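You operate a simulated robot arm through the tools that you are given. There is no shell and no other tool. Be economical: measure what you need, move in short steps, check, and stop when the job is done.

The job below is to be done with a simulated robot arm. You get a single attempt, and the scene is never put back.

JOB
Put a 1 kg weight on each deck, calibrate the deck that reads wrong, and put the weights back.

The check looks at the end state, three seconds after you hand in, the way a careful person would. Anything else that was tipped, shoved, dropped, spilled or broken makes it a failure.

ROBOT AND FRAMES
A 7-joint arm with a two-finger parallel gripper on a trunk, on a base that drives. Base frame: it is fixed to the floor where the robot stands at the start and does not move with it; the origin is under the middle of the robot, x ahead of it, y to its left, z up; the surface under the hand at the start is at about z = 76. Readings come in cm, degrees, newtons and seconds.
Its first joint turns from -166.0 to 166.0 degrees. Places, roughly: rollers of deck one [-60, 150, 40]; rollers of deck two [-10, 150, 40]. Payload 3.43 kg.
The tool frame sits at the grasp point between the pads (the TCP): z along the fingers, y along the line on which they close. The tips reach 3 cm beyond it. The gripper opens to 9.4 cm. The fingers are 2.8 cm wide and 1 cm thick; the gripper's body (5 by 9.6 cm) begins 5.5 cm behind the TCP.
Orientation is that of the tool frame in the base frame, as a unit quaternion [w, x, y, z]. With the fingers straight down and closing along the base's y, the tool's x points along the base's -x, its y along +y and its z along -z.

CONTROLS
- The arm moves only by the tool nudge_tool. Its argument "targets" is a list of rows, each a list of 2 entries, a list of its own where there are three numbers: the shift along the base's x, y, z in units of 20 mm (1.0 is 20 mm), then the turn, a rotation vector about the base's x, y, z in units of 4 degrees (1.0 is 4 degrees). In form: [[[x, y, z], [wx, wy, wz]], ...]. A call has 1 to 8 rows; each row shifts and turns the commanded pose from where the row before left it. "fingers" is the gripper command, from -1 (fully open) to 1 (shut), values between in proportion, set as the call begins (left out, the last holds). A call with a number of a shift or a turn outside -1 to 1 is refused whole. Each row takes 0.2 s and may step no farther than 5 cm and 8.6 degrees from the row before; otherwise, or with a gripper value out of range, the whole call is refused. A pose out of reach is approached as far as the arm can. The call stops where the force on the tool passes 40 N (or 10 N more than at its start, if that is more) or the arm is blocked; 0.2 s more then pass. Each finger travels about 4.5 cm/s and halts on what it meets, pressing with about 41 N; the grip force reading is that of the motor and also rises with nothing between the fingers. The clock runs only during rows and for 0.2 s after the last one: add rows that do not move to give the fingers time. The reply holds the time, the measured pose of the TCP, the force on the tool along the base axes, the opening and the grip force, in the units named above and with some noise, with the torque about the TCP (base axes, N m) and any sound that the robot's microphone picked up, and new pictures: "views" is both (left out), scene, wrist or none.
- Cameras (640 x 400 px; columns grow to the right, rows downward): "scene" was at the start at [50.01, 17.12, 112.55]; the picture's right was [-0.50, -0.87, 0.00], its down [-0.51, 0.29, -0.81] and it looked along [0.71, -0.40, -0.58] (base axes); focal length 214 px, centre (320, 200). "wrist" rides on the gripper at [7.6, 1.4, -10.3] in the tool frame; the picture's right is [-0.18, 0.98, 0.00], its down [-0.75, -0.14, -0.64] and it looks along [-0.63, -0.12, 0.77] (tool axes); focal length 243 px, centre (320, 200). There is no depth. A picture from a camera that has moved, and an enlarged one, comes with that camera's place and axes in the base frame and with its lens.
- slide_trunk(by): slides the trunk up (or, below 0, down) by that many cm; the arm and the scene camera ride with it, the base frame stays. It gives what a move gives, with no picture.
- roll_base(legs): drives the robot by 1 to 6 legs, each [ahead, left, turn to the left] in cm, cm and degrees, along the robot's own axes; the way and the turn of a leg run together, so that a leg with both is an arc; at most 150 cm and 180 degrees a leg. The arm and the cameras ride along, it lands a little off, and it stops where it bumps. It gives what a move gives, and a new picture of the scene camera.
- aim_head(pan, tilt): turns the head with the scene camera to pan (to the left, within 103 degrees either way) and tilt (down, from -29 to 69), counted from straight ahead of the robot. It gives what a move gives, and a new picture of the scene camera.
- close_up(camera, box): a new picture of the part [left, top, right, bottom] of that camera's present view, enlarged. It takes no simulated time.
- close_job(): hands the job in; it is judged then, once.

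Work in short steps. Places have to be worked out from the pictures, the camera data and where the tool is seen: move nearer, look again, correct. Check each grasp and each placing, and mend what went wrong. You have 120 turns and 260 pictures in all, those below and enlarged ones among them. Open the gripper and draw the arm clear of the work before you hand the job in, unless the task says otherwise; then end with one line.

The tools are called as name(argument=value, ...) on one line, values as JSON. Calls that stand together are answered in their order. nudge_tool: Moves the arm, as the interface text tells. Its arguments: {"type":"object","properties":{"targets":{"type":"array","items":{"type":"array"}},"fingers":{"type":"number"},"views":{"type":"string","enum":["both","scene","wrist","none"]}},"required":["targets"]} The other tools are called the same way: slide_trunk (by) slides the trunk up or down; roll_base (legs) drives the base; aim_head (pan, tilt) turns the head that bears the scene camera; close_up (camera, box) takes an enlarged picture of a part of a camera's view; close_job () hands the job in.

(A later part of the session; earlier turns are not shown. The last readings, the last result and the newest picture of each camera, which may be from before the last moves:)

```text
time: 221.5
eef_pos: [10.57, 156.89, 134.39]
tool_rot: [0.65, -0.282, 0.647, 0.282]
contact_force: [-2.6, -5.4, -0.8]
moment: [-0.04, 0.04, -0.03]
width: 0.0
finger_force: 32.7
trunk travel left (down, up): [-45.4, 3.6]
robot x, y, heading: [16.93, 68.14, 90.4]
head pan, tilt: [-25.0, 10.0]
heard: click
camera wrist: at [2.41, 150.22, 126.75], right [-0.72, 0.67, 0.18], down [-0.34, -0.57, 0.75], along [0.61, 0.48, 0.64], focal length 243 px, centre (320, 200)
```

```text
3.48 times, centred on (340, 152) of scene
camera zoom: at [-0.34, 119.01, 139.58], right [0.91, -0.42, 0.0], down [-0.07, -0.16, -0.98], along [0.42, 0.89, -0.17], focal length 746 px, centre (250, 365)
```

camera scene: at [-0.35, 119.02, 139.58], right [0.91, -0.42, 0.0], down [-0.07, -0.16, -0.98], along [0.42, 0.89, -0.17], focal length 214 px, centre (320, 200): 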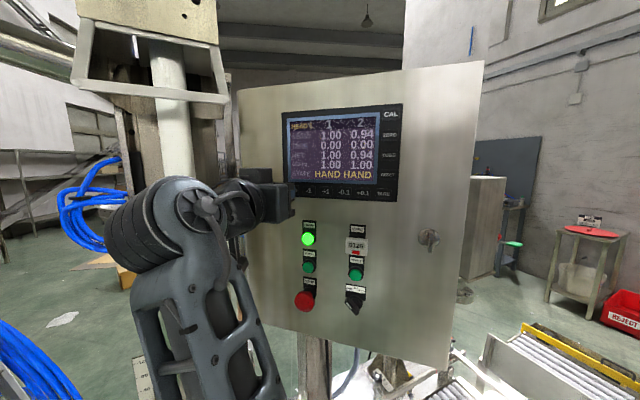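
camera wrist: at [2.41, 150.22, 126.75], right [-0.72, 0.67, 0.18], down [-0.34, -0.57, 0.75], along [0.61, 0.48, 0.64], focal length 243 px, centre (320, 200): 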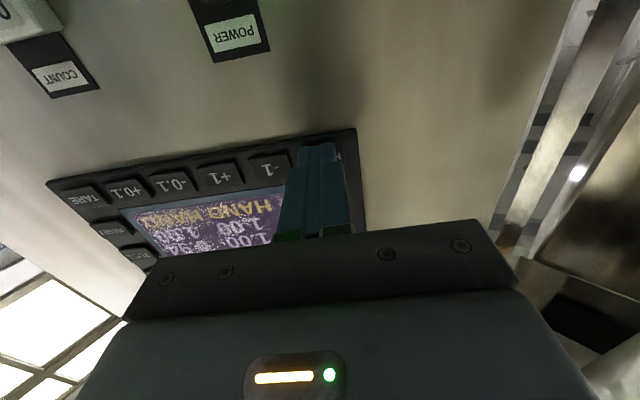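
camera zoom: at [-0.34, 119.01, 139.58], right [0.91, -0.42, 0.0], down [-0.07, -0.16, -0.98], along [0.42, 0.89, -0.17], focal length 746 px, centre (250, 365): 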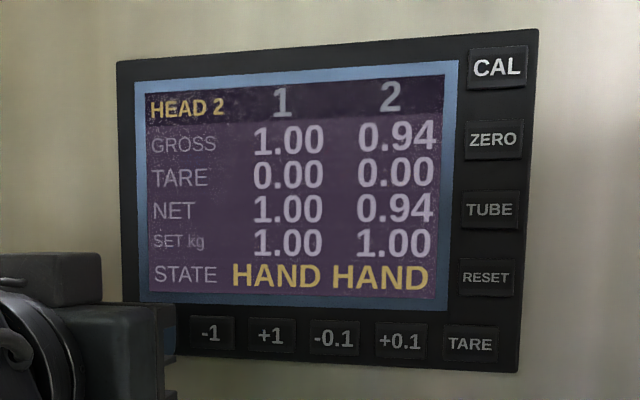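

The display now says HEAD 2. I'll back off 4 cm and move over in front of CAL.

nudge_tool(targets=[[[-0.7, -0.74, 0], [0, 0, 0]], [[-0.7, -0.74, 0], [0, 0, 0]], [[0.9, -0.83, 0.9], [0, 0, 0]], [[0.9, -0.83, 0.9], [0, 0, 0]], [[0.9, -0.83, 0.9], [0, 0, 0]], [[0.9, -0.83, 0.9], [0, 0, 0]]], views="none")

nudge_tool(targets=[[[0.9, -0.83, 0.9], [0, 0, 0]], [[0.9, -0.83, 0.9], [0, 0, 0]], [[0.9, -0.83, 0.9], [0, 0, 0]]], views="both")

```text
time: 222.9
eef_pos: [15.02, 147.29, 141.67]
tool_rot: [0.651, -0.281, 0.647, 0.28]
contact_force: [0.3, 0.2, 0.9]
moment: [0.0, 0.04, 0.02]
width: 0.0
finger_force: 33.1
trunk travel left (down, up): [-45.4, 3.6]
robot x, y, heading: [17.0, 68.55, 90.0]
head pan, tilt: [-25.0, 10.0]
```

```text
time: 223.7
eef_pos: [20.32, 142.27, 147.04]
tool_rot: [0.651, -0.28, 0.648, 0.279]
contact_force: [0.2, 1.1, -0.3]
moment: [-0.02, 0.03, -0.01]
width: 0.0
finger_force: 32.8
trunk travel left (down, up): [-45.4, 3.6]
robot x, y, heading: [17.14, 68.24, 89.9]
head pan, tilt: [-25.0, 10.0]
camera scene: at [-0.34, 119.05, 139.56], right [0.91, -0.42, 0.0], down [-0.07, -0.16, -0.98], along [0.42, 0.89, -0.17], focal length 214 px, centre (320, 200)
camera wrist: at [12.21, 135.68, 139.34], right [-0.72, 0.67, 0.18], down [-0.34, -0.56, 0.75], along [0.61, 0.48, 0.63], focal length 243 px, centre (320, 200)
```

scene: 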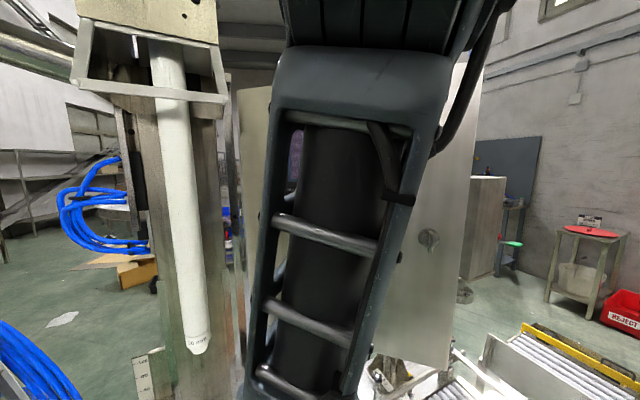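
wrist: 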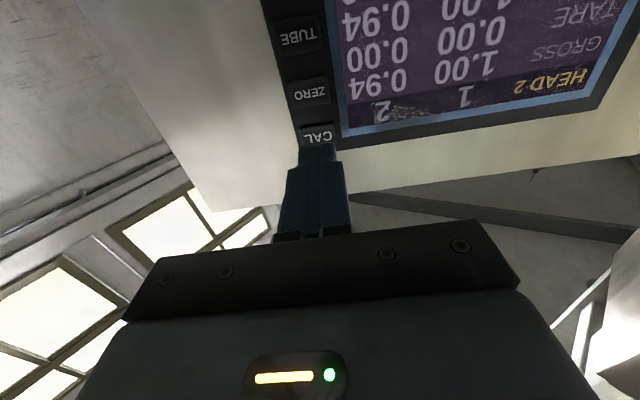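

CAL is straight ahead of the tip, about 3.8 cm away. I'll approach most of it, then press in small steps.

nudge_tool(targets=[[[0.5, 0.53, 0.04], [0, 0, 0]], [[0.45, 0.48, 0.04], [0, 0, 0]]], views="wrist")

```text
time: 224.3
eef_pos: [22.3, 144.29, 147.35]
tool_rot: [0.651, -0.28, 0.648, 0.28]
contact_force: [-0.1, -0.2, 0.9]
moment: [0.01, 0.0, 0.02]
width: 0.01
finger_force: 33.4
trunk travel left (down, up): [-45.4, 3.6]
robot x, y, heading: [17.18, 68.34, 90.0]
head pan, tilt: [-25.0, 10.0]
camera wrist: at [14.12, 137.72, 139.54], right [-0.72, 0.67, 0.18], down [-0.34, -0.56, 0.75], along [0.61, 0.48, 0.63], focal length 243 px, centre (320, 200)
```

wrist: 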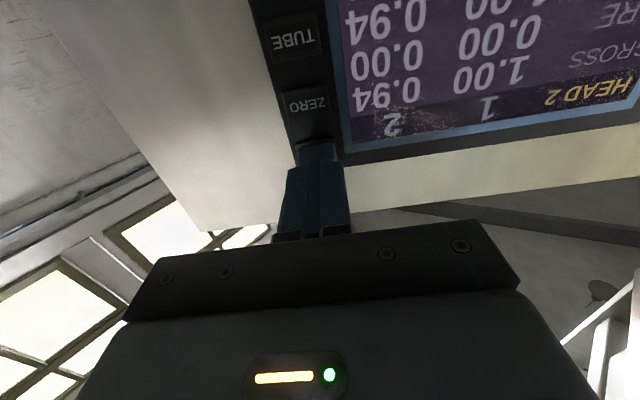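

The tip covers CAL and is clear of ZERO. Pressing.

nudge_tool(targets=[[[0.2, 0.21, 0], [0, 0, 0]], [[0.14, 0.14, 0], [0, 0, 0]], [[0.14, 0.14, 0], [0, 0, 0]]], views="wrist")

```text
time: 225.1
eef_pos: [23.18, 145.14, 147.26]
tool_rot: [0.651, -0.28, 0.647, 0.28]
contact_force: [-3.7, -4.8, -2.3]
moment: [-0.06, 0.02, 0.0]
width: 0.01
finger_force: 32.7
trunk travel left (down, up): [-45.4, 3.6]
robot x, y, heading: [16.98, 68.32, 90.0]
head pan, tilt: [-25.0, 10.0]
heard: click
camera wrist: at [15.04, 138.67, 139.56], right [-0.72, 0.67, 0.18], down [-0.34, -0.57, 0.75], along [0.61, 0.48, 0.63], focal length 243 px, centre (320, 200)
```

wrist: 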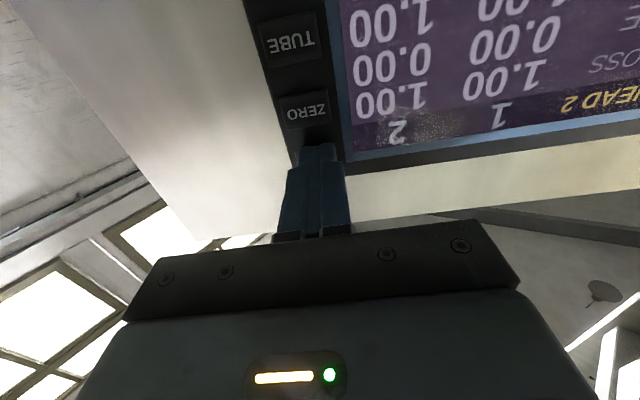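

Click heard and deck two now reads 1.00. I'll back straight off the panel, drive left and back to open floor, and return the hand to pointing down.

nudge_tool(targets=[[[-0.7, -0.74, 0], [0, 0, 0]], [[-0.7, -0.74, 0], [0, 0, 0]], [[-0.7, -0.74, 0], [0, 0, 0]], [[-0.7, -0.74, -0.5], [0, 0, 0]], [[-0.9, 0.6, -0.9], [0, 0, 0]], [[-0.9, 0.6, -0.9], [0, 0, 0]], [[-0.9, 0.6, -0.9], [0, 0, 0]]], views="none")

roll_base(legs=[[-14, 0, 0], [0, 30, 0], [-20, 0, 0]])

close_up(camera="scene", box=[310, 100, 420, 180])

```text
time: 226.7
eef_pos: [12.22, 142.92, 140.82]
tool_rot: [0.651, -0.281, 0.647, 0.281]
contact_force: [-0.7, 0.3, -0.2]
moment: [0.01, 0.01, 0.01]
width: 0.0
finger_force: 32.8
trunk travel left (down, up): [-45.4, 3.6]
robot x, y, heading: [16.95, 68.39, 90.2]
head pan, tilt: [-25.0, 10.0]
```

```text
time: 228.1
eef_pos: [11.67, 130.18, 140.95]
tool_rot: [0.651, -0.281, 0.647, 0.281]
contact_force: [-0.3, 0.2, 0.4]
moment: [-0.01, -0.03, 0.01]
width: 0.01
finger_force: 33.4
trunk travel left (down, up): [-45.4, 3.6]
robot x, y, heading: [16.81, 55.5, 90.2]
head pan, tilt: [-25.0, 10.0]
stopped in leg 1: the robot was blocked; the commanded pose is now the measured one
camera scene: at [-0.76, 106.19, 139.56], right [0.91, -0.42, 0.0], down [-0.07, -0.16, -0.98], along [0.41, 0.89, -0.17], focal length 214 px, centre (320, 200)
```

scene: 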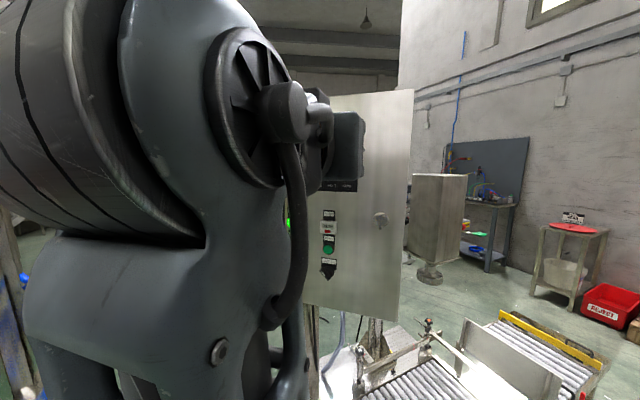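

```text
5.00 times, centred on (365, 140) of scene
camera zoom: at [-0.76, 106.19, 139.56], right [0.91, -0.42, 0.0], down [-0.07, -0.16, -0.98], along [0.41, 0.89, -0.17], focal length 1072 px, centre (95, 500)
```

zoom: 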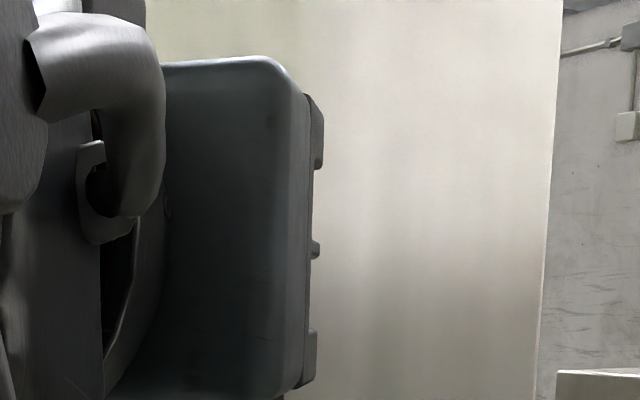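

The rear corner touched the table again since I backed before moving left. Moving left now, then I'll inspect the table.

roll_base(legs=[[1, 0, 0], [0, 28, 0]])

nudge_tool(targets=[[[0, -0.3, -1], [0, 0, 1]], [[0, -0.3, -1], [0, 0, 1]], [[0, -0.3, -1], [0, 0, 1]], [[0, -0.3, 0], [0, 0, 1]], [[0, -0.3, 0], [0, 0, 1]], [[0, -0.3, 0], [0, 0, 1]], [[0, -0.3, 0], [0, 0, 1]], [[0, -0.3, 0], [0, 0, 1]]], views="none")

aim_head(pan=-35, tilt=0)

```text
time: 230.4
eef_pos: [-16.45, 131.12, 140.86]
tool_rot: [0.65, -0.282, 0.647, 0.282]
contact_force: [-0.1, 0.1, 0.4]
moment: [0.01, -0.03, 0.01]
width: 0.0
finger_force: 32.6
trunk travel left (down, up): [-45.4, 3.6]
robot x, y, heading: [-11.54, 56.8, 90.7]
head pan, tilt: [-25.0, 10.0]
camera scene: at [-28.92, 107.05, 139.58], right [0.91, -0.42, 0.0], down [-0.07, -0.16, -0.98], along [0.41, 0.89, -0.17], focal length 214 px, centre (320, 200)
```

scene: 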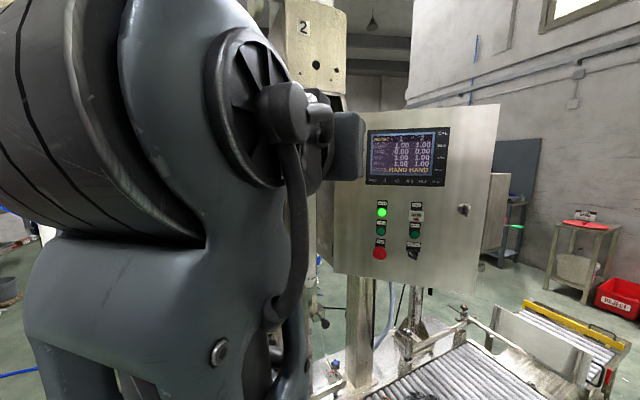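

```text
time: 232.2
eef_pos: [-20.93, 133.58, 135.17]
tool_rot: [0.547, -0.449, 0.544, 0.45]
contact_force: [-0.4, -0.4, 0.3]
moment: [0.01, -0.04, 0.01]
width: 0.0
finger_force: 32.8
out of reach, approached as far as the arm can: row 3, 4, 5, 6, 7, 8
trunk travel left (down, up): [-45.4, 3.6]
robot x, y, heading: [-11.27, 56.22, 90.4]
head pan, tilt: [-25.0, 10.0]
```

```text
time: 232.9
eef_pos: [-20.81, 133.53, 135.32]
tool_rot: [0.547, -0.449, 0.544, 0.45]
contact_force: [0.0, 0.4, -0.4]
moment: [0.03, -0.03, 0.01]
width: 0.0
finger_force: 33.5
trunk travel left (down, up): [-45.4, 3.6]
robot x, y, heading: [-11.26, 56.66, 90.6]
head pan, tilt: [-35.0, 0.0]
camera scene: at [-27.69, 106.0, 141.17], right [0.82, -0.57, 0.0], down [0.0, 0.0, -1.0], along [0.57, 0.82, 0.0], focal length 214 px, centre (320, 200)
```

scene: 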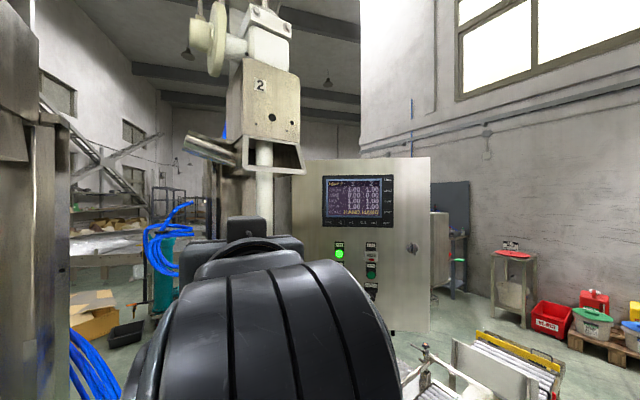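

The reading holds at 1.00/1.00. I'll back the base off 22 cm and pitch the hand down, moving it a bit outward as it lowers.

roll_base(legs=[[-22, 0, 0]])

nudge_tool(targets=[[[0, 0.6, -1], [0, 0, 1]], [[0, 0.6, -1], [0, 0, 1]], [[0, 0.6, -1], [0, 0, 0.8]], [[0, 0.6, -1], [0, 0, 0]], [[0, 0.6, -1], [0, 0, 0]], [[0, 0.3, -1], [-0.5, 0, 0]], [[0, 0, -1], [-1, 0, 0]], [[0, 0, -1], [-1, 0, 0]]], views="none")

nudge_tool(targets=[[[0, 0, -0.8], [-1, 0, 0]], [[0, 0, -0.8], [-1, 0, 0]], [[0, 0, -0.8], [-1, 0, 0]], [[0, 0, -0.8], [-1, 0, 0]], [[0, 0, -0.8], [-1, 0, 0]], [[0, 0, -0.8], [-1, 0, 0]], [[0, 0, -0.8], [-1, 0, 0]], [[0, 0, -0.8], [-1, 0, 0]]], views="none")

nudge_tool(targets=[[[0, 0, -0.6], [-1, 0, 0]], [[0, 0, -0.6], [-1, 0, 0]], [[0, 0, -0.6], [-1, 0, 0]], [[0, 0, -0.6], [-1, 0, 0]], [[0, 0, -0.6], [-1, 0, 0]], [[0, 0, -0.6], [-1, 0, 0]], [[0, 0, -0.6], [-1, 0, 0]], [[0, 0, -0.6], [-1, 0, 0]]], views="none")

```text
time: 234.6
eef_pos: [-20.54, 111.55, 135.15]
tool_rot: [0.547, -0.449, 0.544, 0.45]
contact_force: [0.8, 0.0, 0.7]
moment: [-0.04, 0.0, 0.02]
width: 0.0
finger_force: 33.3
trunk travel left (down, up): [-45.4, 3.6]
robot x, y, heading: [-10.8, 34.62, 90.1]
head pan, tilt: [-35.0, 0.0]
camera scene: at [-27.57, 83.87, 141.17], right [0.82, -0.57, 0.0], down [0.0, 0.0, -1.0], along [0.57, 0.82, 0.0], focal length 214 px, centre (320, 200)
```

scene: 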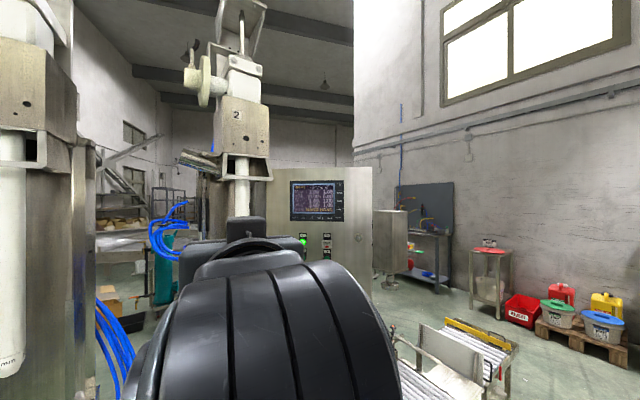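

```text
time: 236.4
eef_pos: [-20.68, 117.95, 119.17]
tool_rot: [-0.456, 0.541, -0.54, -0.456]
contact_force: [-0.2, 0.1, -0.3]
moment: [0.01, -0.01, -0.03]
width: 0.0
finger_force: 33.2
trunk travel left (down, up): [-45.4, 3.6]
robot x, y, heading: [-11.4, 34.88, 90.6]
head pan, tilt: [-35.0, 0.0]
```

```text
time: 238.2
eef_pos: [-20.65, 118.02, 106.42]
tool_rot: [-0.288, 0.646, -0.644, -0.29]
contact_force: [0.8, -0.5, 0.8]
moment: [0.01, -0.02, -0.01]
width: 0.01
finger_force: 32.7
trunk travel left (down, up): [-45.4, 3.6]
robot x, y, heading: [-11.01, 34.72, 90.4]
head pan, tilt: [-35.0, 0.0]
```

```text
time: 240.0
eef_pos: [-20.72, 118.07, 96.71]
tool_rot: [0.1, -0.7, 0.7, 0.1]
contact_force: [-1.4, 0.5, 0.6]
moment: [-0.07, 0.04, 0.02]
width: 0.0
finger_force: 33.1
trunk travel left (down, up): [-45.4, 3.6]
robot x, y, heading: [-11.2, 34.59, 90.9]
head pan, tilt: [-35.0, 0.0]
```

Nearly down; finish the last 16° and open the fingers, then look back at the table.

nudge_tool(targets=[[[0, 0, -0.8], [-1, 0, 0]], [[0, 0, -0.8], [-1, 0, 0]], [[0, 0, -0.8], [-1, 0, 0]], [[0, 0, -0.8], [-1, 0, 0]], [[0, 0, 0], [-0.05, 0, 0]]], fingers=-1, views="none")

aim_head(pan=-103, tilt=35)

```text
time: 241.2
eef_pos: [-20.75, 118.11, 90.35]
tool_rot: [0.001, 0.708, -0.706, -0.001]
contact_force: [0.9, 1.3, 0.6]
moment: [-0.01, -0.03, -0.04]
width: 9.4
finger_force: 0.0
trunk travel left (down, up): [-45.4, 3.6]
robot x, y, heading: [-11.19, 34.5, 90.2]
head pan, tilt: [-35.0, 0.0]
```

```text
time: 242.6
eef_pos: [-20.61, 117.93, 90.3]
tool_rot: [0.001, 0.708, -0.706, -0.002]
contact_force: [-0.2, -0.6, -0.6]
moment: [0.01, 0.02, -0.01]
width: 9.39
finger_force: 0.0
trunk travel left (down, up): [-45.4, 3.6]
robot x, y, heading: [-10.96, 34.82, 90.3]
head pan, tilt: [-103.0, 35.0]
camera scene: at [-24.11, 74.53, 135.57], right [-0.22, -0.98, 0.0], down [-0.56, 0.13, -0.82], along [0.8, -0.18, -0.57], focal length 214 px, centre (320, 200)
```

scene: 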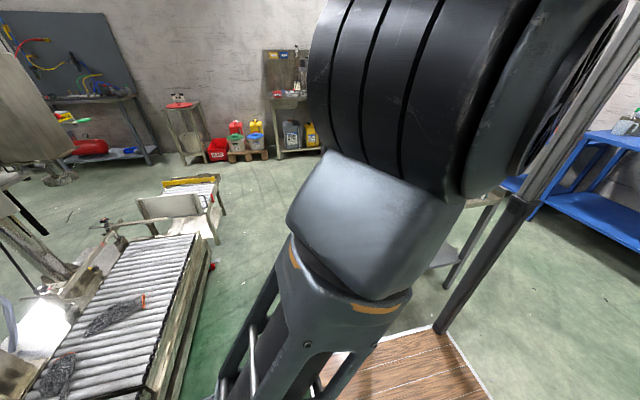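

Next, pick the weight off deck two: lower the trunk here, then drive so the hand comes over it.

slide_trunk(by=-38)

aim_head(pan=0, tilt=40)

roll_base(legs=[[0, -10.2, 0], [26.3, 0, 0]])

close_up(camera="wrist", box=[0, 0, 640, 400])

```text
time: 246.3
eef_pos: [-20.65, 118.07, 52.34]
tool_rot: [0.001, 0.708, -0.706, -0.002]
contact_force: [0.0, 1.8, -0.3]
moment: [-0.02, 0.04, -0.01]
width: 9.43
finger_force: 0.1
trunk travel left (down, up): [-7.4, 41.6]
robot x, y, heading: [-11.22, 34.15, 90.5]
head pan, tilt: [-103.0, 35.0]
```

```text
time: 248.1
eef_pos: [-20.67, 118.07, 52.43]
tool_rot: [0.0, 0.708, -0.706, -0.002]
contact_force: [-0.1, -0.1, -0.3]
moment: [-0.03, 0.01, -0.01]
width: 9.41
finger_force: 0.0
trunk travel left (down, up): [-7.4, 41.6]
robot x, y, heading: [-11.32, 34.29, 90.5]
head pan, tilt: [0.0, 40.0]
camera scene: at [-32.73, 84.97, 96.8], right [1.0, 0.0, 0.0], down [0.0, -0.64, -0.77], along [0.0, 0.77, -0.64], focal length 214 px, centre (320, 200)
```

scene: 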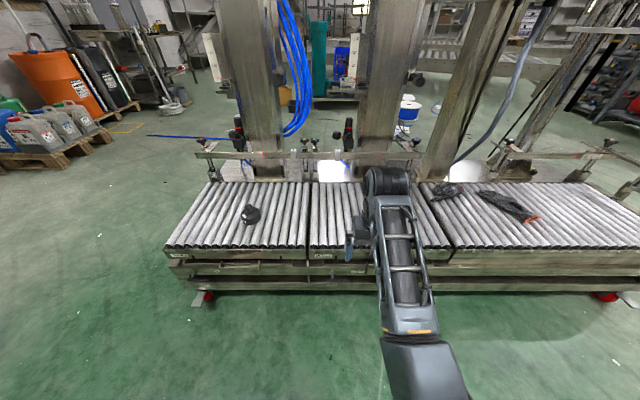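

```text
time: 250.7
eef_pos: [-10.78, 144.54, 52.41]
tool_rot: [0.0, 0.708, -0.706, -0.003]
contact_force: [-0.2, -0.4, 0.4]
moment: [-0.02, 0.0, -0.01]
width: 9.39
finger_force: 0.0
trunk travel left (down, up): [-7.4, 41.6]
robot x, y, heading: [-1.07, 60.7, 90.4]
head pan, tilt: [0.0, 40.0]
camera scene: at [-22.73, 111.49, 96.8], right [1.0, 0.01, 0.0], down [0.0, -0.64, -0.77], along [0.0, 0.77, -0.64], focal length 214 px, centre (320, 200)
```

scene: 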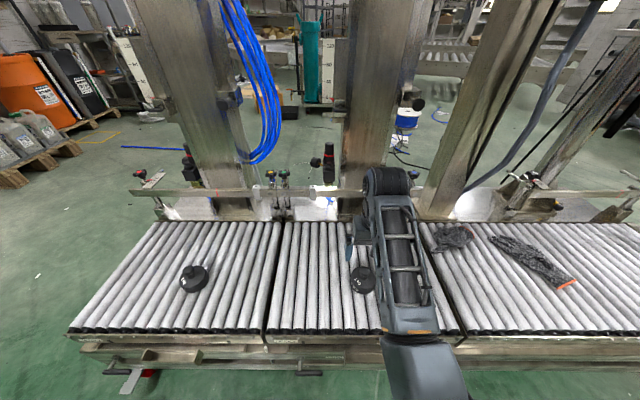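

```text
1.00 times, centred on (320, 200) of wrist (not enlarged: the box is as wide or as high as the picture)
camera zoom: at [-12.17, 136.84, 62.61], right [-0.98, 0.18, 0.0], down [0.14, 0.75, 0.64], along [0.11, 0.63, -0.77], focal length 243 px, centre (320, 200)
```

zoom: 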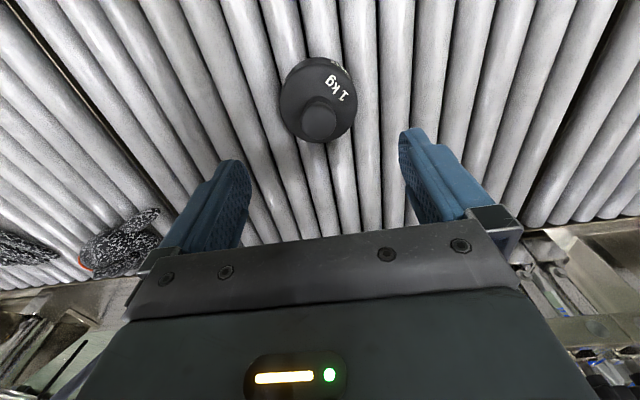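

Right above the weight. Descend to the earlier grasp height and grip.

nudge_tool(targets=[[[0.12, -0.05, -1], [0, 0, 0]], [[0, 0, -1], [0, 0, 0]], [[0, 0, -1], [0, 0, 0]], [[0, 0, -1], [0, 0, 0]], [[0, 0, -0.8], [0, 0, 0]], [[0, 0, -0.4], [0, 0, 0]]], views="wrist")

nudge_tool(targets=[[[0, 0, 0], [0, 0, 0]], [[0, 0, 0], [0, 0, 0]], [[0, 0, 0], [0, 0, 0]], [[0, 0, 0], [0, 0, 0]], [[0, 0, 0], [0, 0, 0]]], fingers=1, views="none")

nudge_tool(targets=[[[0, 0, 0.5], [0, 0, 0]], [[0, 0, 1], [0, 0, 0]], [[0, 0, 1], [0, 0, 0]], [[0, 0, 1], [0, 0, 0]], [[0, 0, 1], [0, 0, 0]], [[0, 0, 1], [0, 0, 0]], [[0, 0, 1], [0, 0, 0]]], views="wrist")

```text
time: 252.1
eef_pos: [-10.48, 144.39, 42.01]
tool_rot: [-0.001, 0.708, -0.706, -0.001]
contact_force: [-0.3, -0.8, -0.2]
moment: [0.03, 0.01, -0.03]
width: 9.4
finger_force: 0.0
trunk travel left (down, up): [-7.4, 41.6]
robot x, y, heading: [-0.66, 61.08, 90.2]
head pan, tilt: [0.0, 40.0]
camera wrist: at [-11.94, 136.73, 52.21], right [-0.98, 0.18, 0.0], down [0.14, 0.75, 0.64], along [0.12, 0.63, -0.77], focal length 243 px, centre (320, 200)
```

wrist: 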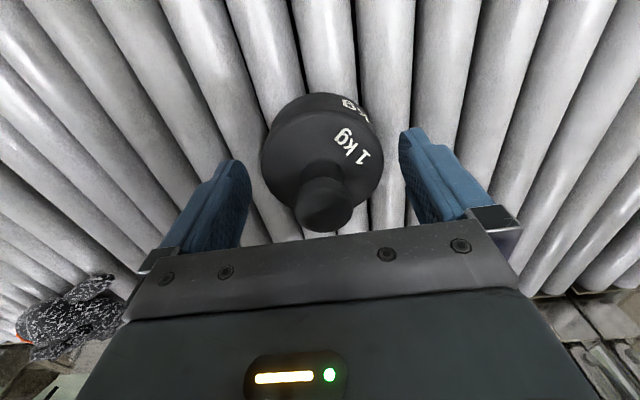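

```text
time: 253.3
eef_pos: [-10.57, 144.43, 41.99]
tool_rot: [0.0, 0.708, -0.706, -0.001]
contact_force: [0.0, 1.4, 0.1]
moment: [0.16, -0.06, -0.07]
width: 7.03
finger_force: 41.2
trunk travel left (down, up): [-7.4, 41.6]
robot x, y, heading: [-1.51, 60.78, 90.1]
head pan, tilt: [0.0, 40.0]
```

```text
time: 254.9
eef_pos: [-10.44, 144.44, 54.97]
tool_rot: [0.001, 0.709, -0.706, -0.001]
contact_force: [-1.2, -0.2, -9.0]
moment: [0.0, 0.0, -0.02]
width: 7.04
finger_force: 40.8
trunk travel left (down, up): [-7.4, 41.6]
robot x, y, heading: [-1.28, 60.84, 90.3]
head pan, tilt: [0.0, 40.0]
camera wrist: at [-11.91, 136.74, 65.23], right [-0.98, 0.18, 0.0], down [0.14, 0.75, 0.64], along [0.11, 0.63, -0.77], focal length 243 px, centre (320, 200)
```

wrist: 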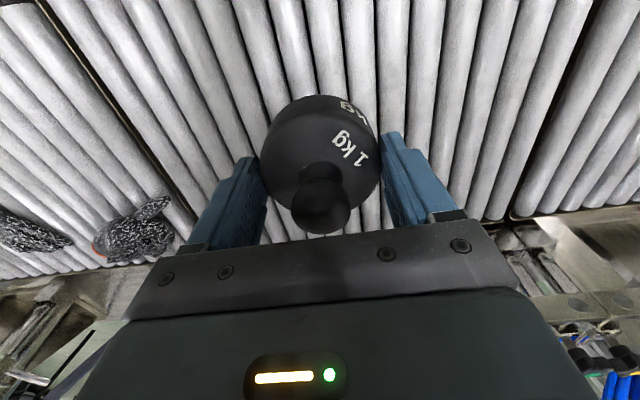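

Weight two is held. I'll retrace my earlier safe route: back, left, turn to -41°, raise the trunk, and look at the table.

roll_base(legs=[[-11, 0, 0], [0, 43.5, 0], [0, 0, -130.9]])

slide_trunk(by=40)

aim_head(pan=5, tilt=50)

```text
time: 263.8
eef_pos: [25.11, 2.34, 54.86]
tool_rot: [0.001, 0.346, 0.938, 0.001]
contact_force: [0.1, 0.7, -10.1]
moment: [0.04, 0.03, 0.02]
width: 7.03
finger_force: 40.8
trunk travel left (down, up): [-7.4, 41.6]
robot x, y, heading: [-44.31, 49.45, -40.3]
head pan, tilt: [0.0, 40.0]
camera scene: at [8.4, 33.25, 96.79], right [-0.65, -0.76, 0.0], down [-0.49, 0.42, -0.77], along [0.58, -0.5, -0.64], focal length 214 px, centre (320, 200)
```

scene: 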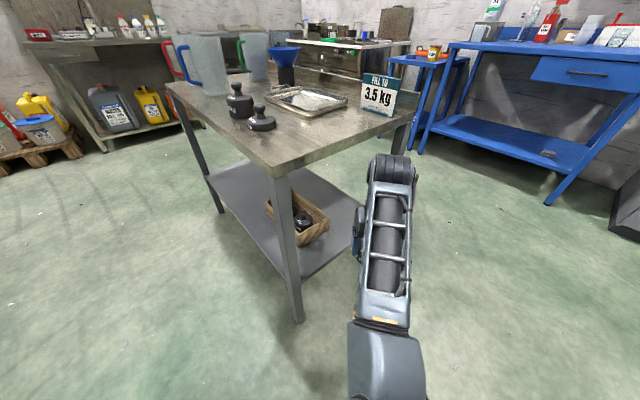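

```text
time: 267.6
eef_pos: [25.03, 2.37, 94.87]
tool_rot: [0.001, 0.346, 0.938, 0.002]
contact_force: [0.0, 0.1, -11.0]
moment: [0.01, 0.04, -0.02]
width: 7.05
finger_force: 41.4
trunk travel left (down, up): [-47.4, 1.6]
robot x, y, heading: [-44.59, 49.99, -40.3]
head pan, tilt: [0.0, 40.0]
```

```text
time: 268.3
eef_pos: [25.13, 2.4, 94.98]
tool_rot: [0.0, 0.347, 0.938, 0.001]
contact_force: [-0.6, 0.0, -9.6]
moment: [0.03, 0.02, 0.01]
width: 7.05
finger_force: 41.1
trunk travel left (down, up): [-47.4, 1.6]
robot x, y, heading: [-44.37, 49.84, -39.9]
head pan, tilt: [5.0, 50.0]
camera scene: at [8.21, 34.29, 135.38], right [-0.58, -0.82, 0.0], down [-0.62, 0.44, -0.64], along [0.52, -0.37, -0.77], focal length 214 px, centre (320, 200)
```

scene: 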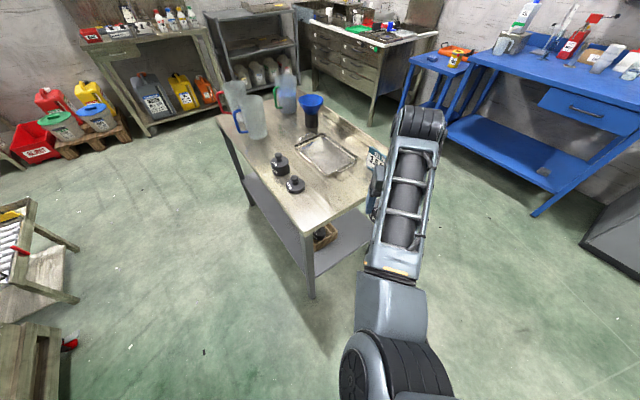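

The table and everything on it look unchanged. I'll raise 3 cm and drive to the far home.

nudge_tool(targets=[[[0, 0, 0.8], [0, 0, 0]], [[0, 0, 0.7], [0, 0, 0]]], views="none")

roll_base(legs=[[39.1, 42.3, 0]])

close_up(camera="wrist", box=[0, 0, 640, 400])

```text
time: 268.9
eef_pos: [25.16, 2.35, 97.89]
tool_rot: [0.001, 0.346, 0.938, 0.002]
contact_force: [0.0, -1.0, -10.1]
moment: [0.06, 0.08, 0.01]
width: 7.04
finger_force: 41.2
trunk travel left (down, up): [-47.4, 1.6]
robot x, y, heading: [-44.51, 49.83, -40.4]
head pan, tilt: [5.0, 50.0]
```

```text
time: 272.2
eef_pos: [82.44, 8.68, 98.07]
tool_rot: [0.001, 0.347, 0.938, 0.001]
contact_force: [0.5, 0.1, -9.1]
moment: [0.01, 0.08, 0.0]
width: 7.06
finger_force: 41.4
trunk travel left (down, up): [-47.4, 1.6]
robot x, y, heading: [13.21, 56.18, -40.2]
head pan, tilt: [5.0, 50.0]
camera scene: at [65.5, 40.64, 135.38], right [-0.58, -0.82, 0.0], down [-0.63, 0.44, -0.64], along [0.52, -0.37, -0.77], focal length 214 px, centre (320, 200)
```

scene: 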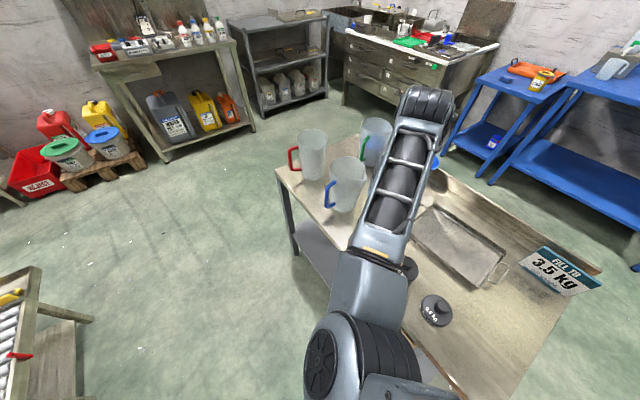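

```text
1.00 times, centred on (320, 200) of wrist (not enlarged: the box is as wide or as high as the picture)
camera zoom: at [77.41, 14.68, 108.22], right [0.78, 0.63, 0.0], down [0.48, -0.6, 0.64], along [0.4, -0.5, -0.77], focal length 243 px, centre (320, 200)
```

zoom: 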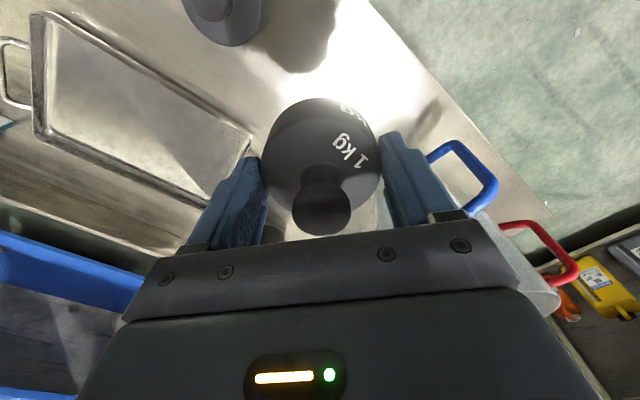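

On the spot. I'll descend to just above the table.

nudge_tool(targets=[[[-0.05, 0.18, -1], [0, 0, 0]], [[0, 0, -1], [0, 0, 0]], [[0, 0, -1], [0, 0, 0]], [[0, 0, -1], [0, 0, 0]], [[0, 0, -1], [0, 0, 0]], [[0, 0, -1], [0, 0, 0]], [[0, 0, -1], [0, 0, 0]], [[0, 0, -1], [0, 0, 0]]], views="wrist")

nudge_tool(targets=[[[0, 0, -0.3], [0, 0, 0]], [[0, 0, -0.2], [0, 0, 0]], [[0, 0, 0], [0, 0, 0]]], views="none")

```text
time: 274.0
eef_pos: [82.27, 9.1, 81.96]
tool_rot: [0.0, 0.346, 0.938, 0.001]
contact_force: [-0.1, 0.5, -10.0]
moment: [0.01, 0.04, 0.02]
width: 7.04
finger_force: 40.6
trunk travel left (down, up): [-47.4, 1.6]
robot x, y, heading: [12.78, 56.15, -40.4]
head pan, tilt: [5.0, 50.0]
camera wrist: at [77.32, 15.08, 92.2], right [0.78, 0.63, 0.0], down [0.48, -0.6, 0.64], along [0.4, -0.5, -0.77], focal length 243 px, centre (320, 200)
```

wrist: 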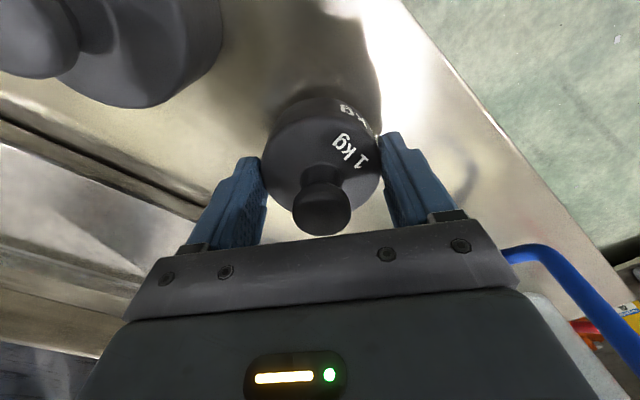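

```text
time: 274.8
eef_pos: [82.34, 9.07, 80.9]
tool_rot: [0.0, 0.347, 0.938, 0.002]
contact_force: [-0.3, -0.3, -10.2]
moment: [0.06, 0.02, -0.01]
width: 7.06
finger_force: 40.8
trunk travel left (down, up): [-47.4, 1.6]
robot x, y, heading: [12.92, 56.56, -40.5]
head pan, tilt: [5.0, 50.0]
```

Still hanging; tiny steps to contact.

nudge_tool(targets=[[[0, 0, -0.08], [0, 0, 0]], [[0, 0, 0], [0, 0, 0]]], views="none")

nudge_tool(targets=[[[0, 0, -0.06], [0, 0, 0]], [[0, 0, 0], [0, 0, 0]]], views="none")

```text
time: 275.4
eef_pos: [82.25, 9.12, 80.8]
tool_rot: [0.001, 0.346, 0.938, 0.001]
contact_force: [-1.5, -0.8, -5.4]
moment: [0.08, 0.1, 0.04]
width: 7.06
finger_force: 41.0
trunk travel left (down, up): [-47.4, 1.6]
robot x, y, heading: [12.81, 55.93, -40.4]
head pan, tilt: [5.0, 50.0]
```

```text
time: 276.0
eef_pos: [82.27, 9.1, 80.89]
tool_rot: [0.003, 0.347, 0.938, 0.0]
contact_force: [-1.7, -1.3, 8.7]
moment: [0.34, 0.55, 0.03]
width: 7.07
finger_force: 40.3
trunk travel left (down, up): [-47.4, 1.6]
robot x, y, heading: [12.88, 56.21, -40.3]
head pan, tilt: [5.0, 50.0]
```

It rests on the table. Release and rise straight up.

nudge_tool(targets=[[[0, 0, 0], [0, 0, 0]], [[0, 0, 0], [0, 0, 0]], [[0, 0, 0], [0, 0, 0]], [[0, 0, 0.5], [0, 0, 0]], [[0, 0, 1], [0, 0, 0]], [[0, 0, 1], [0, 0, 0]], [[0, 0, 1], [0, 0, 0]], [[0, 0, 1], [0, 0, 0]]], fingers=-1, views="wrist")

nudge_tool(targets=[[[0, 0, 1], [0, 0, 0]], [[0, 0, 1], [0, 0, 0]], [[0, 0, 1], [0, 0, 0]], [[0, 0, 1], [0, 0, 0]]], views="none")

roll_base(legs=[[-38.9, -42.8, 0]])

slide_trunk(by=-40)

```text
time: 277.8
eef_pos: [82.24, 9.24, 89.76]
tool_rot: [0.0, 0.345, 0.938, 0.001]
contact_force: [0.0, 0.3, -0.2]
moment: [0.0, 0.01, 0.01]
width: 9.41
finger_force: 0.1
trunk travel left (down, up): [-47.4, 1.6]
robot x, y, heading: [13.09, 56.12, -40.6]
head pan, tilt: [5.0, 50.0]
camera wrist: at [77.28, 15.07, 99.98], right [0.78, 0.63, 0.0], down [0.48, -0.6, 0.64], along [0.4, -0.5, -0.77], focal length 243 px, centre (320, 200)
```

wrist: 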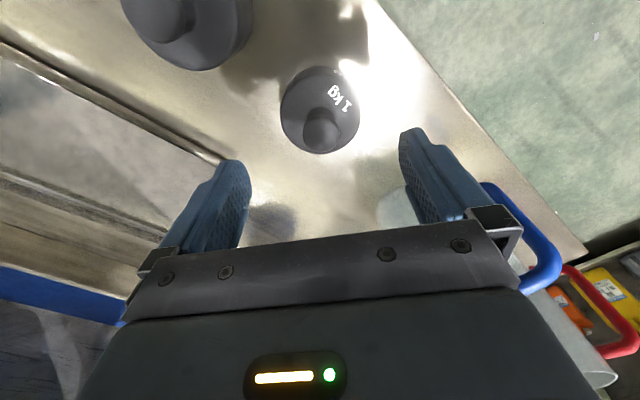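

```text
time: 278.8
eef_pos: [82.26, 9.03, 97.54]
tool_rot: [0.001, 0.346, 0.938, 0.001]
contact_force: [0.3, 0.3, 0.4]
moment: [0.01, -0.01, 0.02]
width: 9.43
finger_force: 0.0
trunk travel left (down, up): [-47.4, 1.6]
robot x, y, heading: [12.7, 55.87, -40.3]
head pan, tilt: [5.0, 50.0]
```

```text
time: 282.1
eef_pos: [24.13, 1.42, 97.68]
tool_rot: [0.001, 0.348, 0.937, 0.001]
contact_force: [0.6, -0.1, 0.4]
moment: [0.02, 0.0, 0.01]
width: 9.39
finger_force: 0.2
trunk travel left (down, up): [-47.4, 1.6]
robot x, y, heading: [-44.96, 49.13, -40.7]
head pan, tilt: [5.0, 50.0]
camera scene: at [7.57, 33.12, 135.38], right [-0.58, -0.81, 0.0], down [-0.62, 0.45, -0.64], along [0.52, -0.37, -0.77], focal length 214 px, centre (320, 200)
```

scene: 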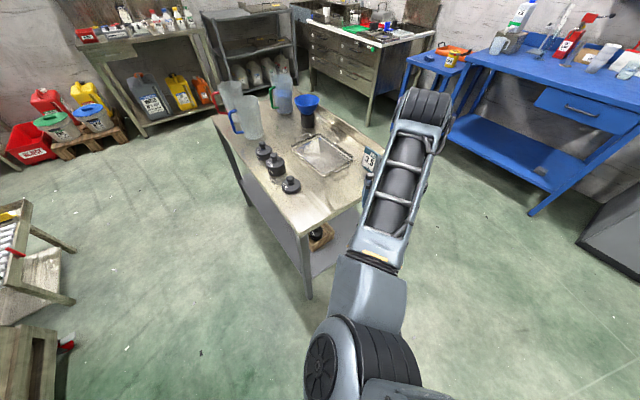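

```text
time: 285.9
eef_pos: [24.11, 1.58, 57.6]
tool_rot: [0.001, 0.348, 0.937, 0.0]
contact_force: [-0.2, -0.2, -0.7]
moment: [-0.02, 0.0, -0.02]
width: 9.44
finger_force: 0.0
trunk travel left (down, up): [-7.4, 41.6]
robot x, y, heading: [-44.94, 48.68, -40.5]
head pan, tilt: [5.0, 50.0]
```

The far weight is home. Now back to deck one for the other.

roll_base(legs=[[0, 0, 130.7]])

```text
time: 291.8
eef_pos: [-54.01, 132.11, 57.66]
tool_rot: [-0.001, -0.707, 0.708, 0.001]
contact_force: [-0.6, -0.1, 0.0]
moment: [0.03, -0.01, 0.02]
width: 9.38
finger_force: 0.0
trunk travel left (down, up): [-7.4, 41.6]
robot x, y, heading: [-44.55, 48.47, 90.2]
head pan, tilt: [5.0, 50.0]
camera scene: at [-66.96, 98.65, 95.39], right [1.0, 0.09, 0.0], down [0.07, -0.76, -0.64], along [-0.06, 0.64, -0.77], focal length 214 px, centre (320, 200)
```

scene: 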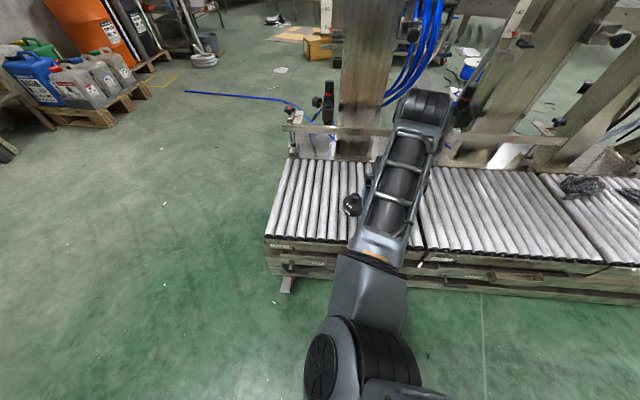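

I'll shift left 6 cm and forward 12.4 cm to be over the deck-one weight.

roll_base(legs=[[0, 6, 0], [12.5, 0, 0]])

nudge_tool(targets=[[[0, 0, -1], [0, 0, 0]], [[0, 0, -1], [0, 0, 0]], [[0, 0, -1], [0, 0, 0]]], views="wrist")

```text
time: 293.6
eef_pos: [-60.04, 144.64, 57.68]
tool_rot: [0.001, -0.706, 0.708, 0.002]
contact_force: [-0.2, -0.3, -0.3]
moment: [0.01, 0.01, 0.0]
width: 9.41
finger_force: 0.1
trunk travel left (down, up): [-7.4, 41.6]
robot x, y, heading: [-50.97, 61.26, 89.9]
head pan, tilt: [5.0, 50.0]
camera scene: at [-72.94, 111.16, 95.39], right [1.0, 0.09, 0.0], down [0.07, -0.76, -0.64], along [-0.06, 0.64, -0.77], focal length 214 px, centre (320, 200)
```

scene: 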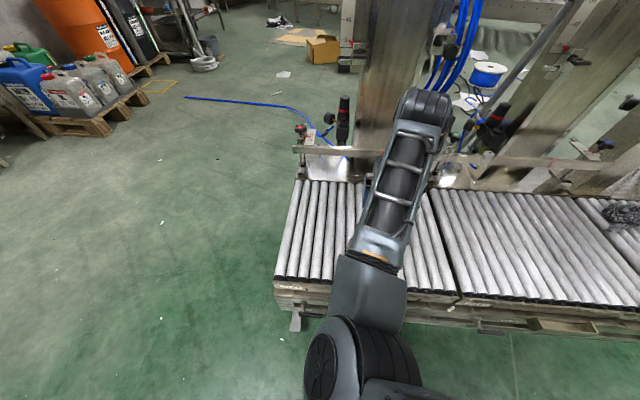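

```text
time: 294.4
eef_pos: [-60.01, 144.53, 51.62]
tool_rot: [0.001, -0.706, 0.708, 0.001]
contact_force: [0.6, 0.1, 1.7]
moment: [0.01, -0.03, -0.04]
width: 9.4
finger_force: 0.1
trunk travel left (down, up): [-7.4, 41.6]
robot x, y, heading: [-50.87, 61.44, 89.8]
head pan, tilt: [5.0, 50.0]
camera wrist: at [-61.55, 136.9, 61.89], right [-0.98, 0.19, 0.0], down [0.14, 0.75, 0.64], along [0.12, 0.63, -0.77], focal length 243 px, centre (320, 200)
```

wrist: 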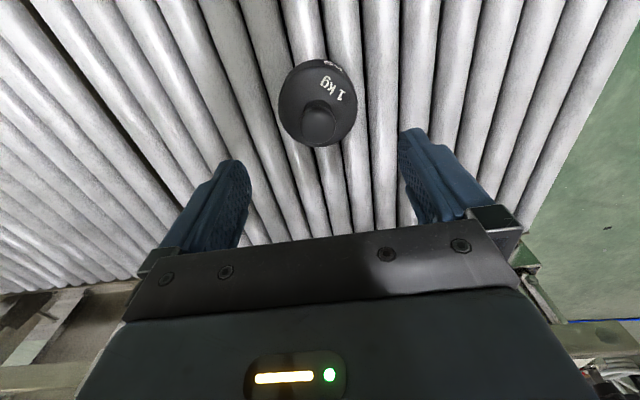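

Aligned. Descend to z≈41.9, grip and lift.

nudge_tool(targets=[[[0.05, 0, -1], [0, 0, 0]], [[0, 0, -1], [0, 0, 0]], [[0, 0, -1], [0, 0, 0]], [[0, 0, -1], [0, 0, 0]], [[0, 0, -0.83], [0, 0, 0]]], views="none")

nudge_tool(targets=[[[0, 0, 0], [0, 0, 0]], [[0, 0, 0], [0, 0, 0]], [[0, 0, 0], [0, 0, 0]], [[0, 0, 0], [0, 0, 0]], [[0, 0, 0], [0, 0, 0]]], fingers=1, views="none")

nudge_tool(targets=[[[0, 0, 0.5], [0, 0, 0]], [[0, 0, 1], [0, 0, 0]], [[0, 0, 1], [0, 0, 0]], [[0, 0, 1], [0, 0, 0]], [[0, 0, 1], [0, 0, 0]], [[0, 0, 1], [0, 0, 0]], [[0, 0, 1], [0, 0, 0]]], views="wrist")

aim_head(pan=-55, tilt=-15)

close_up(camera="scene", box=[315, 155, 385, 205])

```text
time: 295.6
eef_pos: [-59.92, 144.58, 42.05]
tool_rot: [0.001, -0.707, 0.708, 0.001]
contact_force: [-1.0, -0.3, 0.3]
moment: [-0.01, 0.0, -0.03]
width: 9.41
finger_force: 0.0
trunk travel left (down, up): [-7.4, 41.6]
robot x, y, heading: [-50.74, 61.36, 90.1]
head pan, tilt: [5.0, 50.0]
```

```text
time: 296.8
eef_pos: [-59.98, 144.53, 42.06]
tool_rot: [-0.001, -0.707, 0.708, 0.0]
contact_force: [0.1, 0.5, 0.0]
moment: [0.07, -0.04, 0.04]
width: 7.04
finger_force: 40.9
trunk travel left (down, up): [-7.4, 41.6]
robot x, y, heading: [-50.75, 61.47, 90.0]
head pan, tilt: [5.0, 50.0]
```

```text
time: 298.4
eef_pos: [-59.86, 144.54, 54.97]
tool_rot: [-0.001, -0.706, 0.708, 0.001]
contact_force: [-0.1, 0.0, -10.2]
moment: [-0.02, 0.02, -0.02]
width: 7.03
finger_force: 41.2
trunk travel left (down, up): [-7.4, 41.6]
robot x, y, heading: [-51.05, 61.55, 90.1]
head pan, tilt: [5.0, 50.0]
camera wrist: at [-61.36, 136.87, 65.28], right [-0.98, 0.19, 0.0], down [0.15, 0.75, 0.64], along [0.12, 0.63, -0.77], focal length 243 px, centre (320, 200)
```

wrist: 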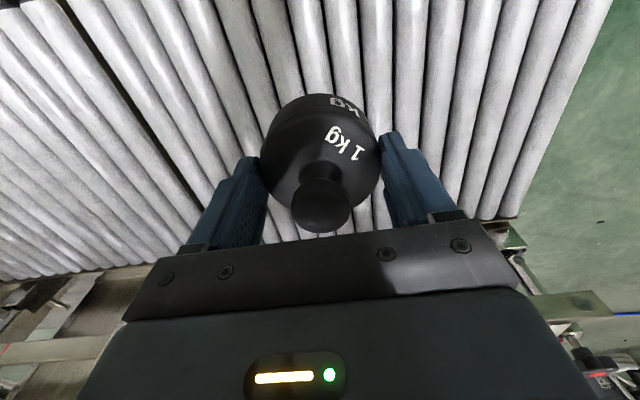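

```text
time: 299.7
eef_pos: [-59.94, 144.64, 55.04]
tool_rot: [-0.001, -0.706, 0.708, 0.0]
contact_force: [-0.5, 0.0, -9.5]
moment: [0.0, 0.05, 0.0]
width: 7.04
finger_force: 41.4
trunk travel left (down, up): [-7.4, 41.6]
robot x, y, heading: [-50.69, 61.65, 90.0]
head pan, tilt: [-55.0, -15.0]
camera scene: at [-65.67, 108.13, 105.4], right [0.57, -0.82, 0.0], down [0.21, 0.15, -0.97], along [0.79, 0.56, 0.26], focal length 214 px, centre (320, 200)
```

scene: 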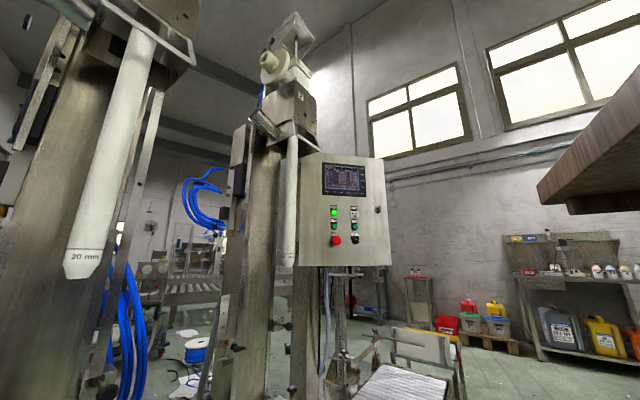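

```text
8.00 times, centred on (350, 180) of scene
camera zoom: at [-65.67, 108.13, 105.4], right [0.57, -0.82, 0.0], down [0.21, 0.15, -0.97], along [0.79, 0.56, 0.26], focal length 1716 px, centre (80, 360)
```

zoom: 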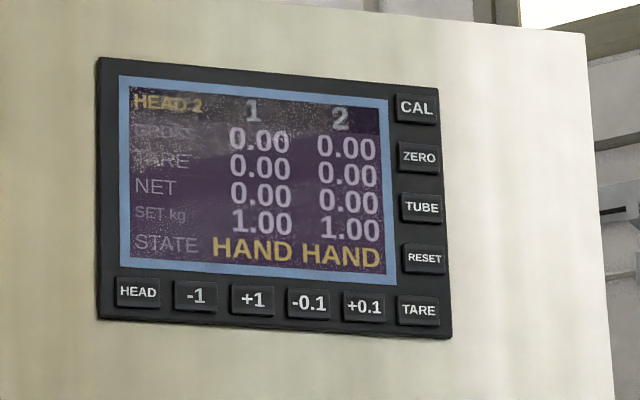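

Both decks read 0.00 unloaded. I'll take this weight back to its near home by the same route.

roll_base(legs=[[-10.5, 0, 0], [0, 0, -135]])

slide_trunk(by=40)

aim_head(pan=-10, tilt=50)

```text
time: 306.5
eef_pos: [14.66, -1.3, 55.1]
tool_rot: [0.002, 0.381, 0.925, 0.0]
contact_force: [0.4, -0.3, -10.7]
moment: [0.03, 0.01, 0.01]
width: 7.02
finger_force: 41.2
trunk travel left (down, up): [-7.4, 41.6]
robot x, y, heading: [-51.07, 50.82, -44.7]
head pan, tilt: [-55.0, -15.0]
camera scene: at [-6.91, 28.46, 105.41], right [-0.99, 0.17, 0.0], down [-0.04, -0.26, -0.97], along [-0.16, -0.95, 0.26], focal length 214 px, centre (320, 200)
```

scene: 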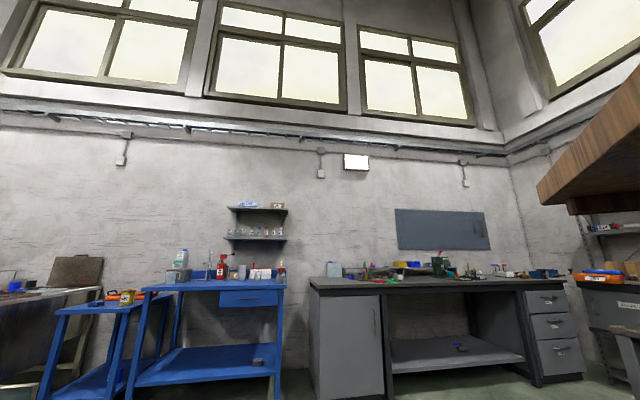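

```text
time: 310.3
eef_pos: [14.66, -1.26, 94.96]
tool_rot: [0.001, 0.382, 0.924, 0.001]
contact_force: [0.0, 0.7, -10.2]
moment: [0.0, 0.01, 0.01]
width: 7.01
finger_force: 40.9
trunk travel left (down, up): [-47.4, 1.6]
robot x, y, heading: [-50.88, 50.78, -45.1]
head pan, tilt: [-55.0, -15.0]
```

```text
time: 311.7
eef_pos: [14.63, -1.21, 95.04]
tool_rot: [0.001, 0.381, 0.924, 0.001]
contact_force: [0.6, -0.7, -9.9]
moment: [0.03, 0.01, 0.0]
width: 7.01
finger_force: 41.1
trunk travel left (down, up): [-47.4, 1.6]
robot x, y, heading: [-50.95, 50.87, -44.5]
head pan, tilt: [-10.0, 50.0]
camera scene: at [-1.1, 30.1, 135.38], right [-0.82, -0.58, 0.0], down [-0.44, 0.62, -0.64], along [0.37, -0.52, -0.77], focal length 214 px, centre (320, 200)
```

scene: 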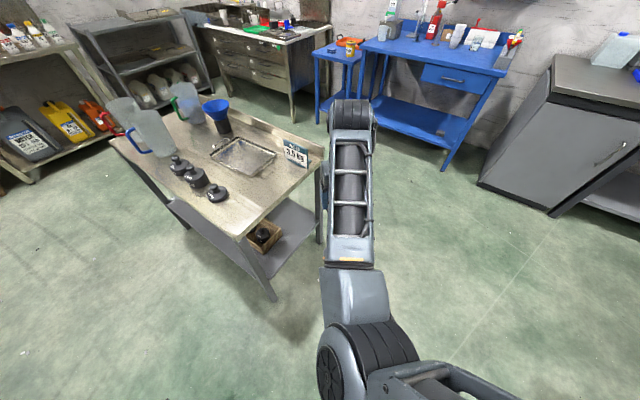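

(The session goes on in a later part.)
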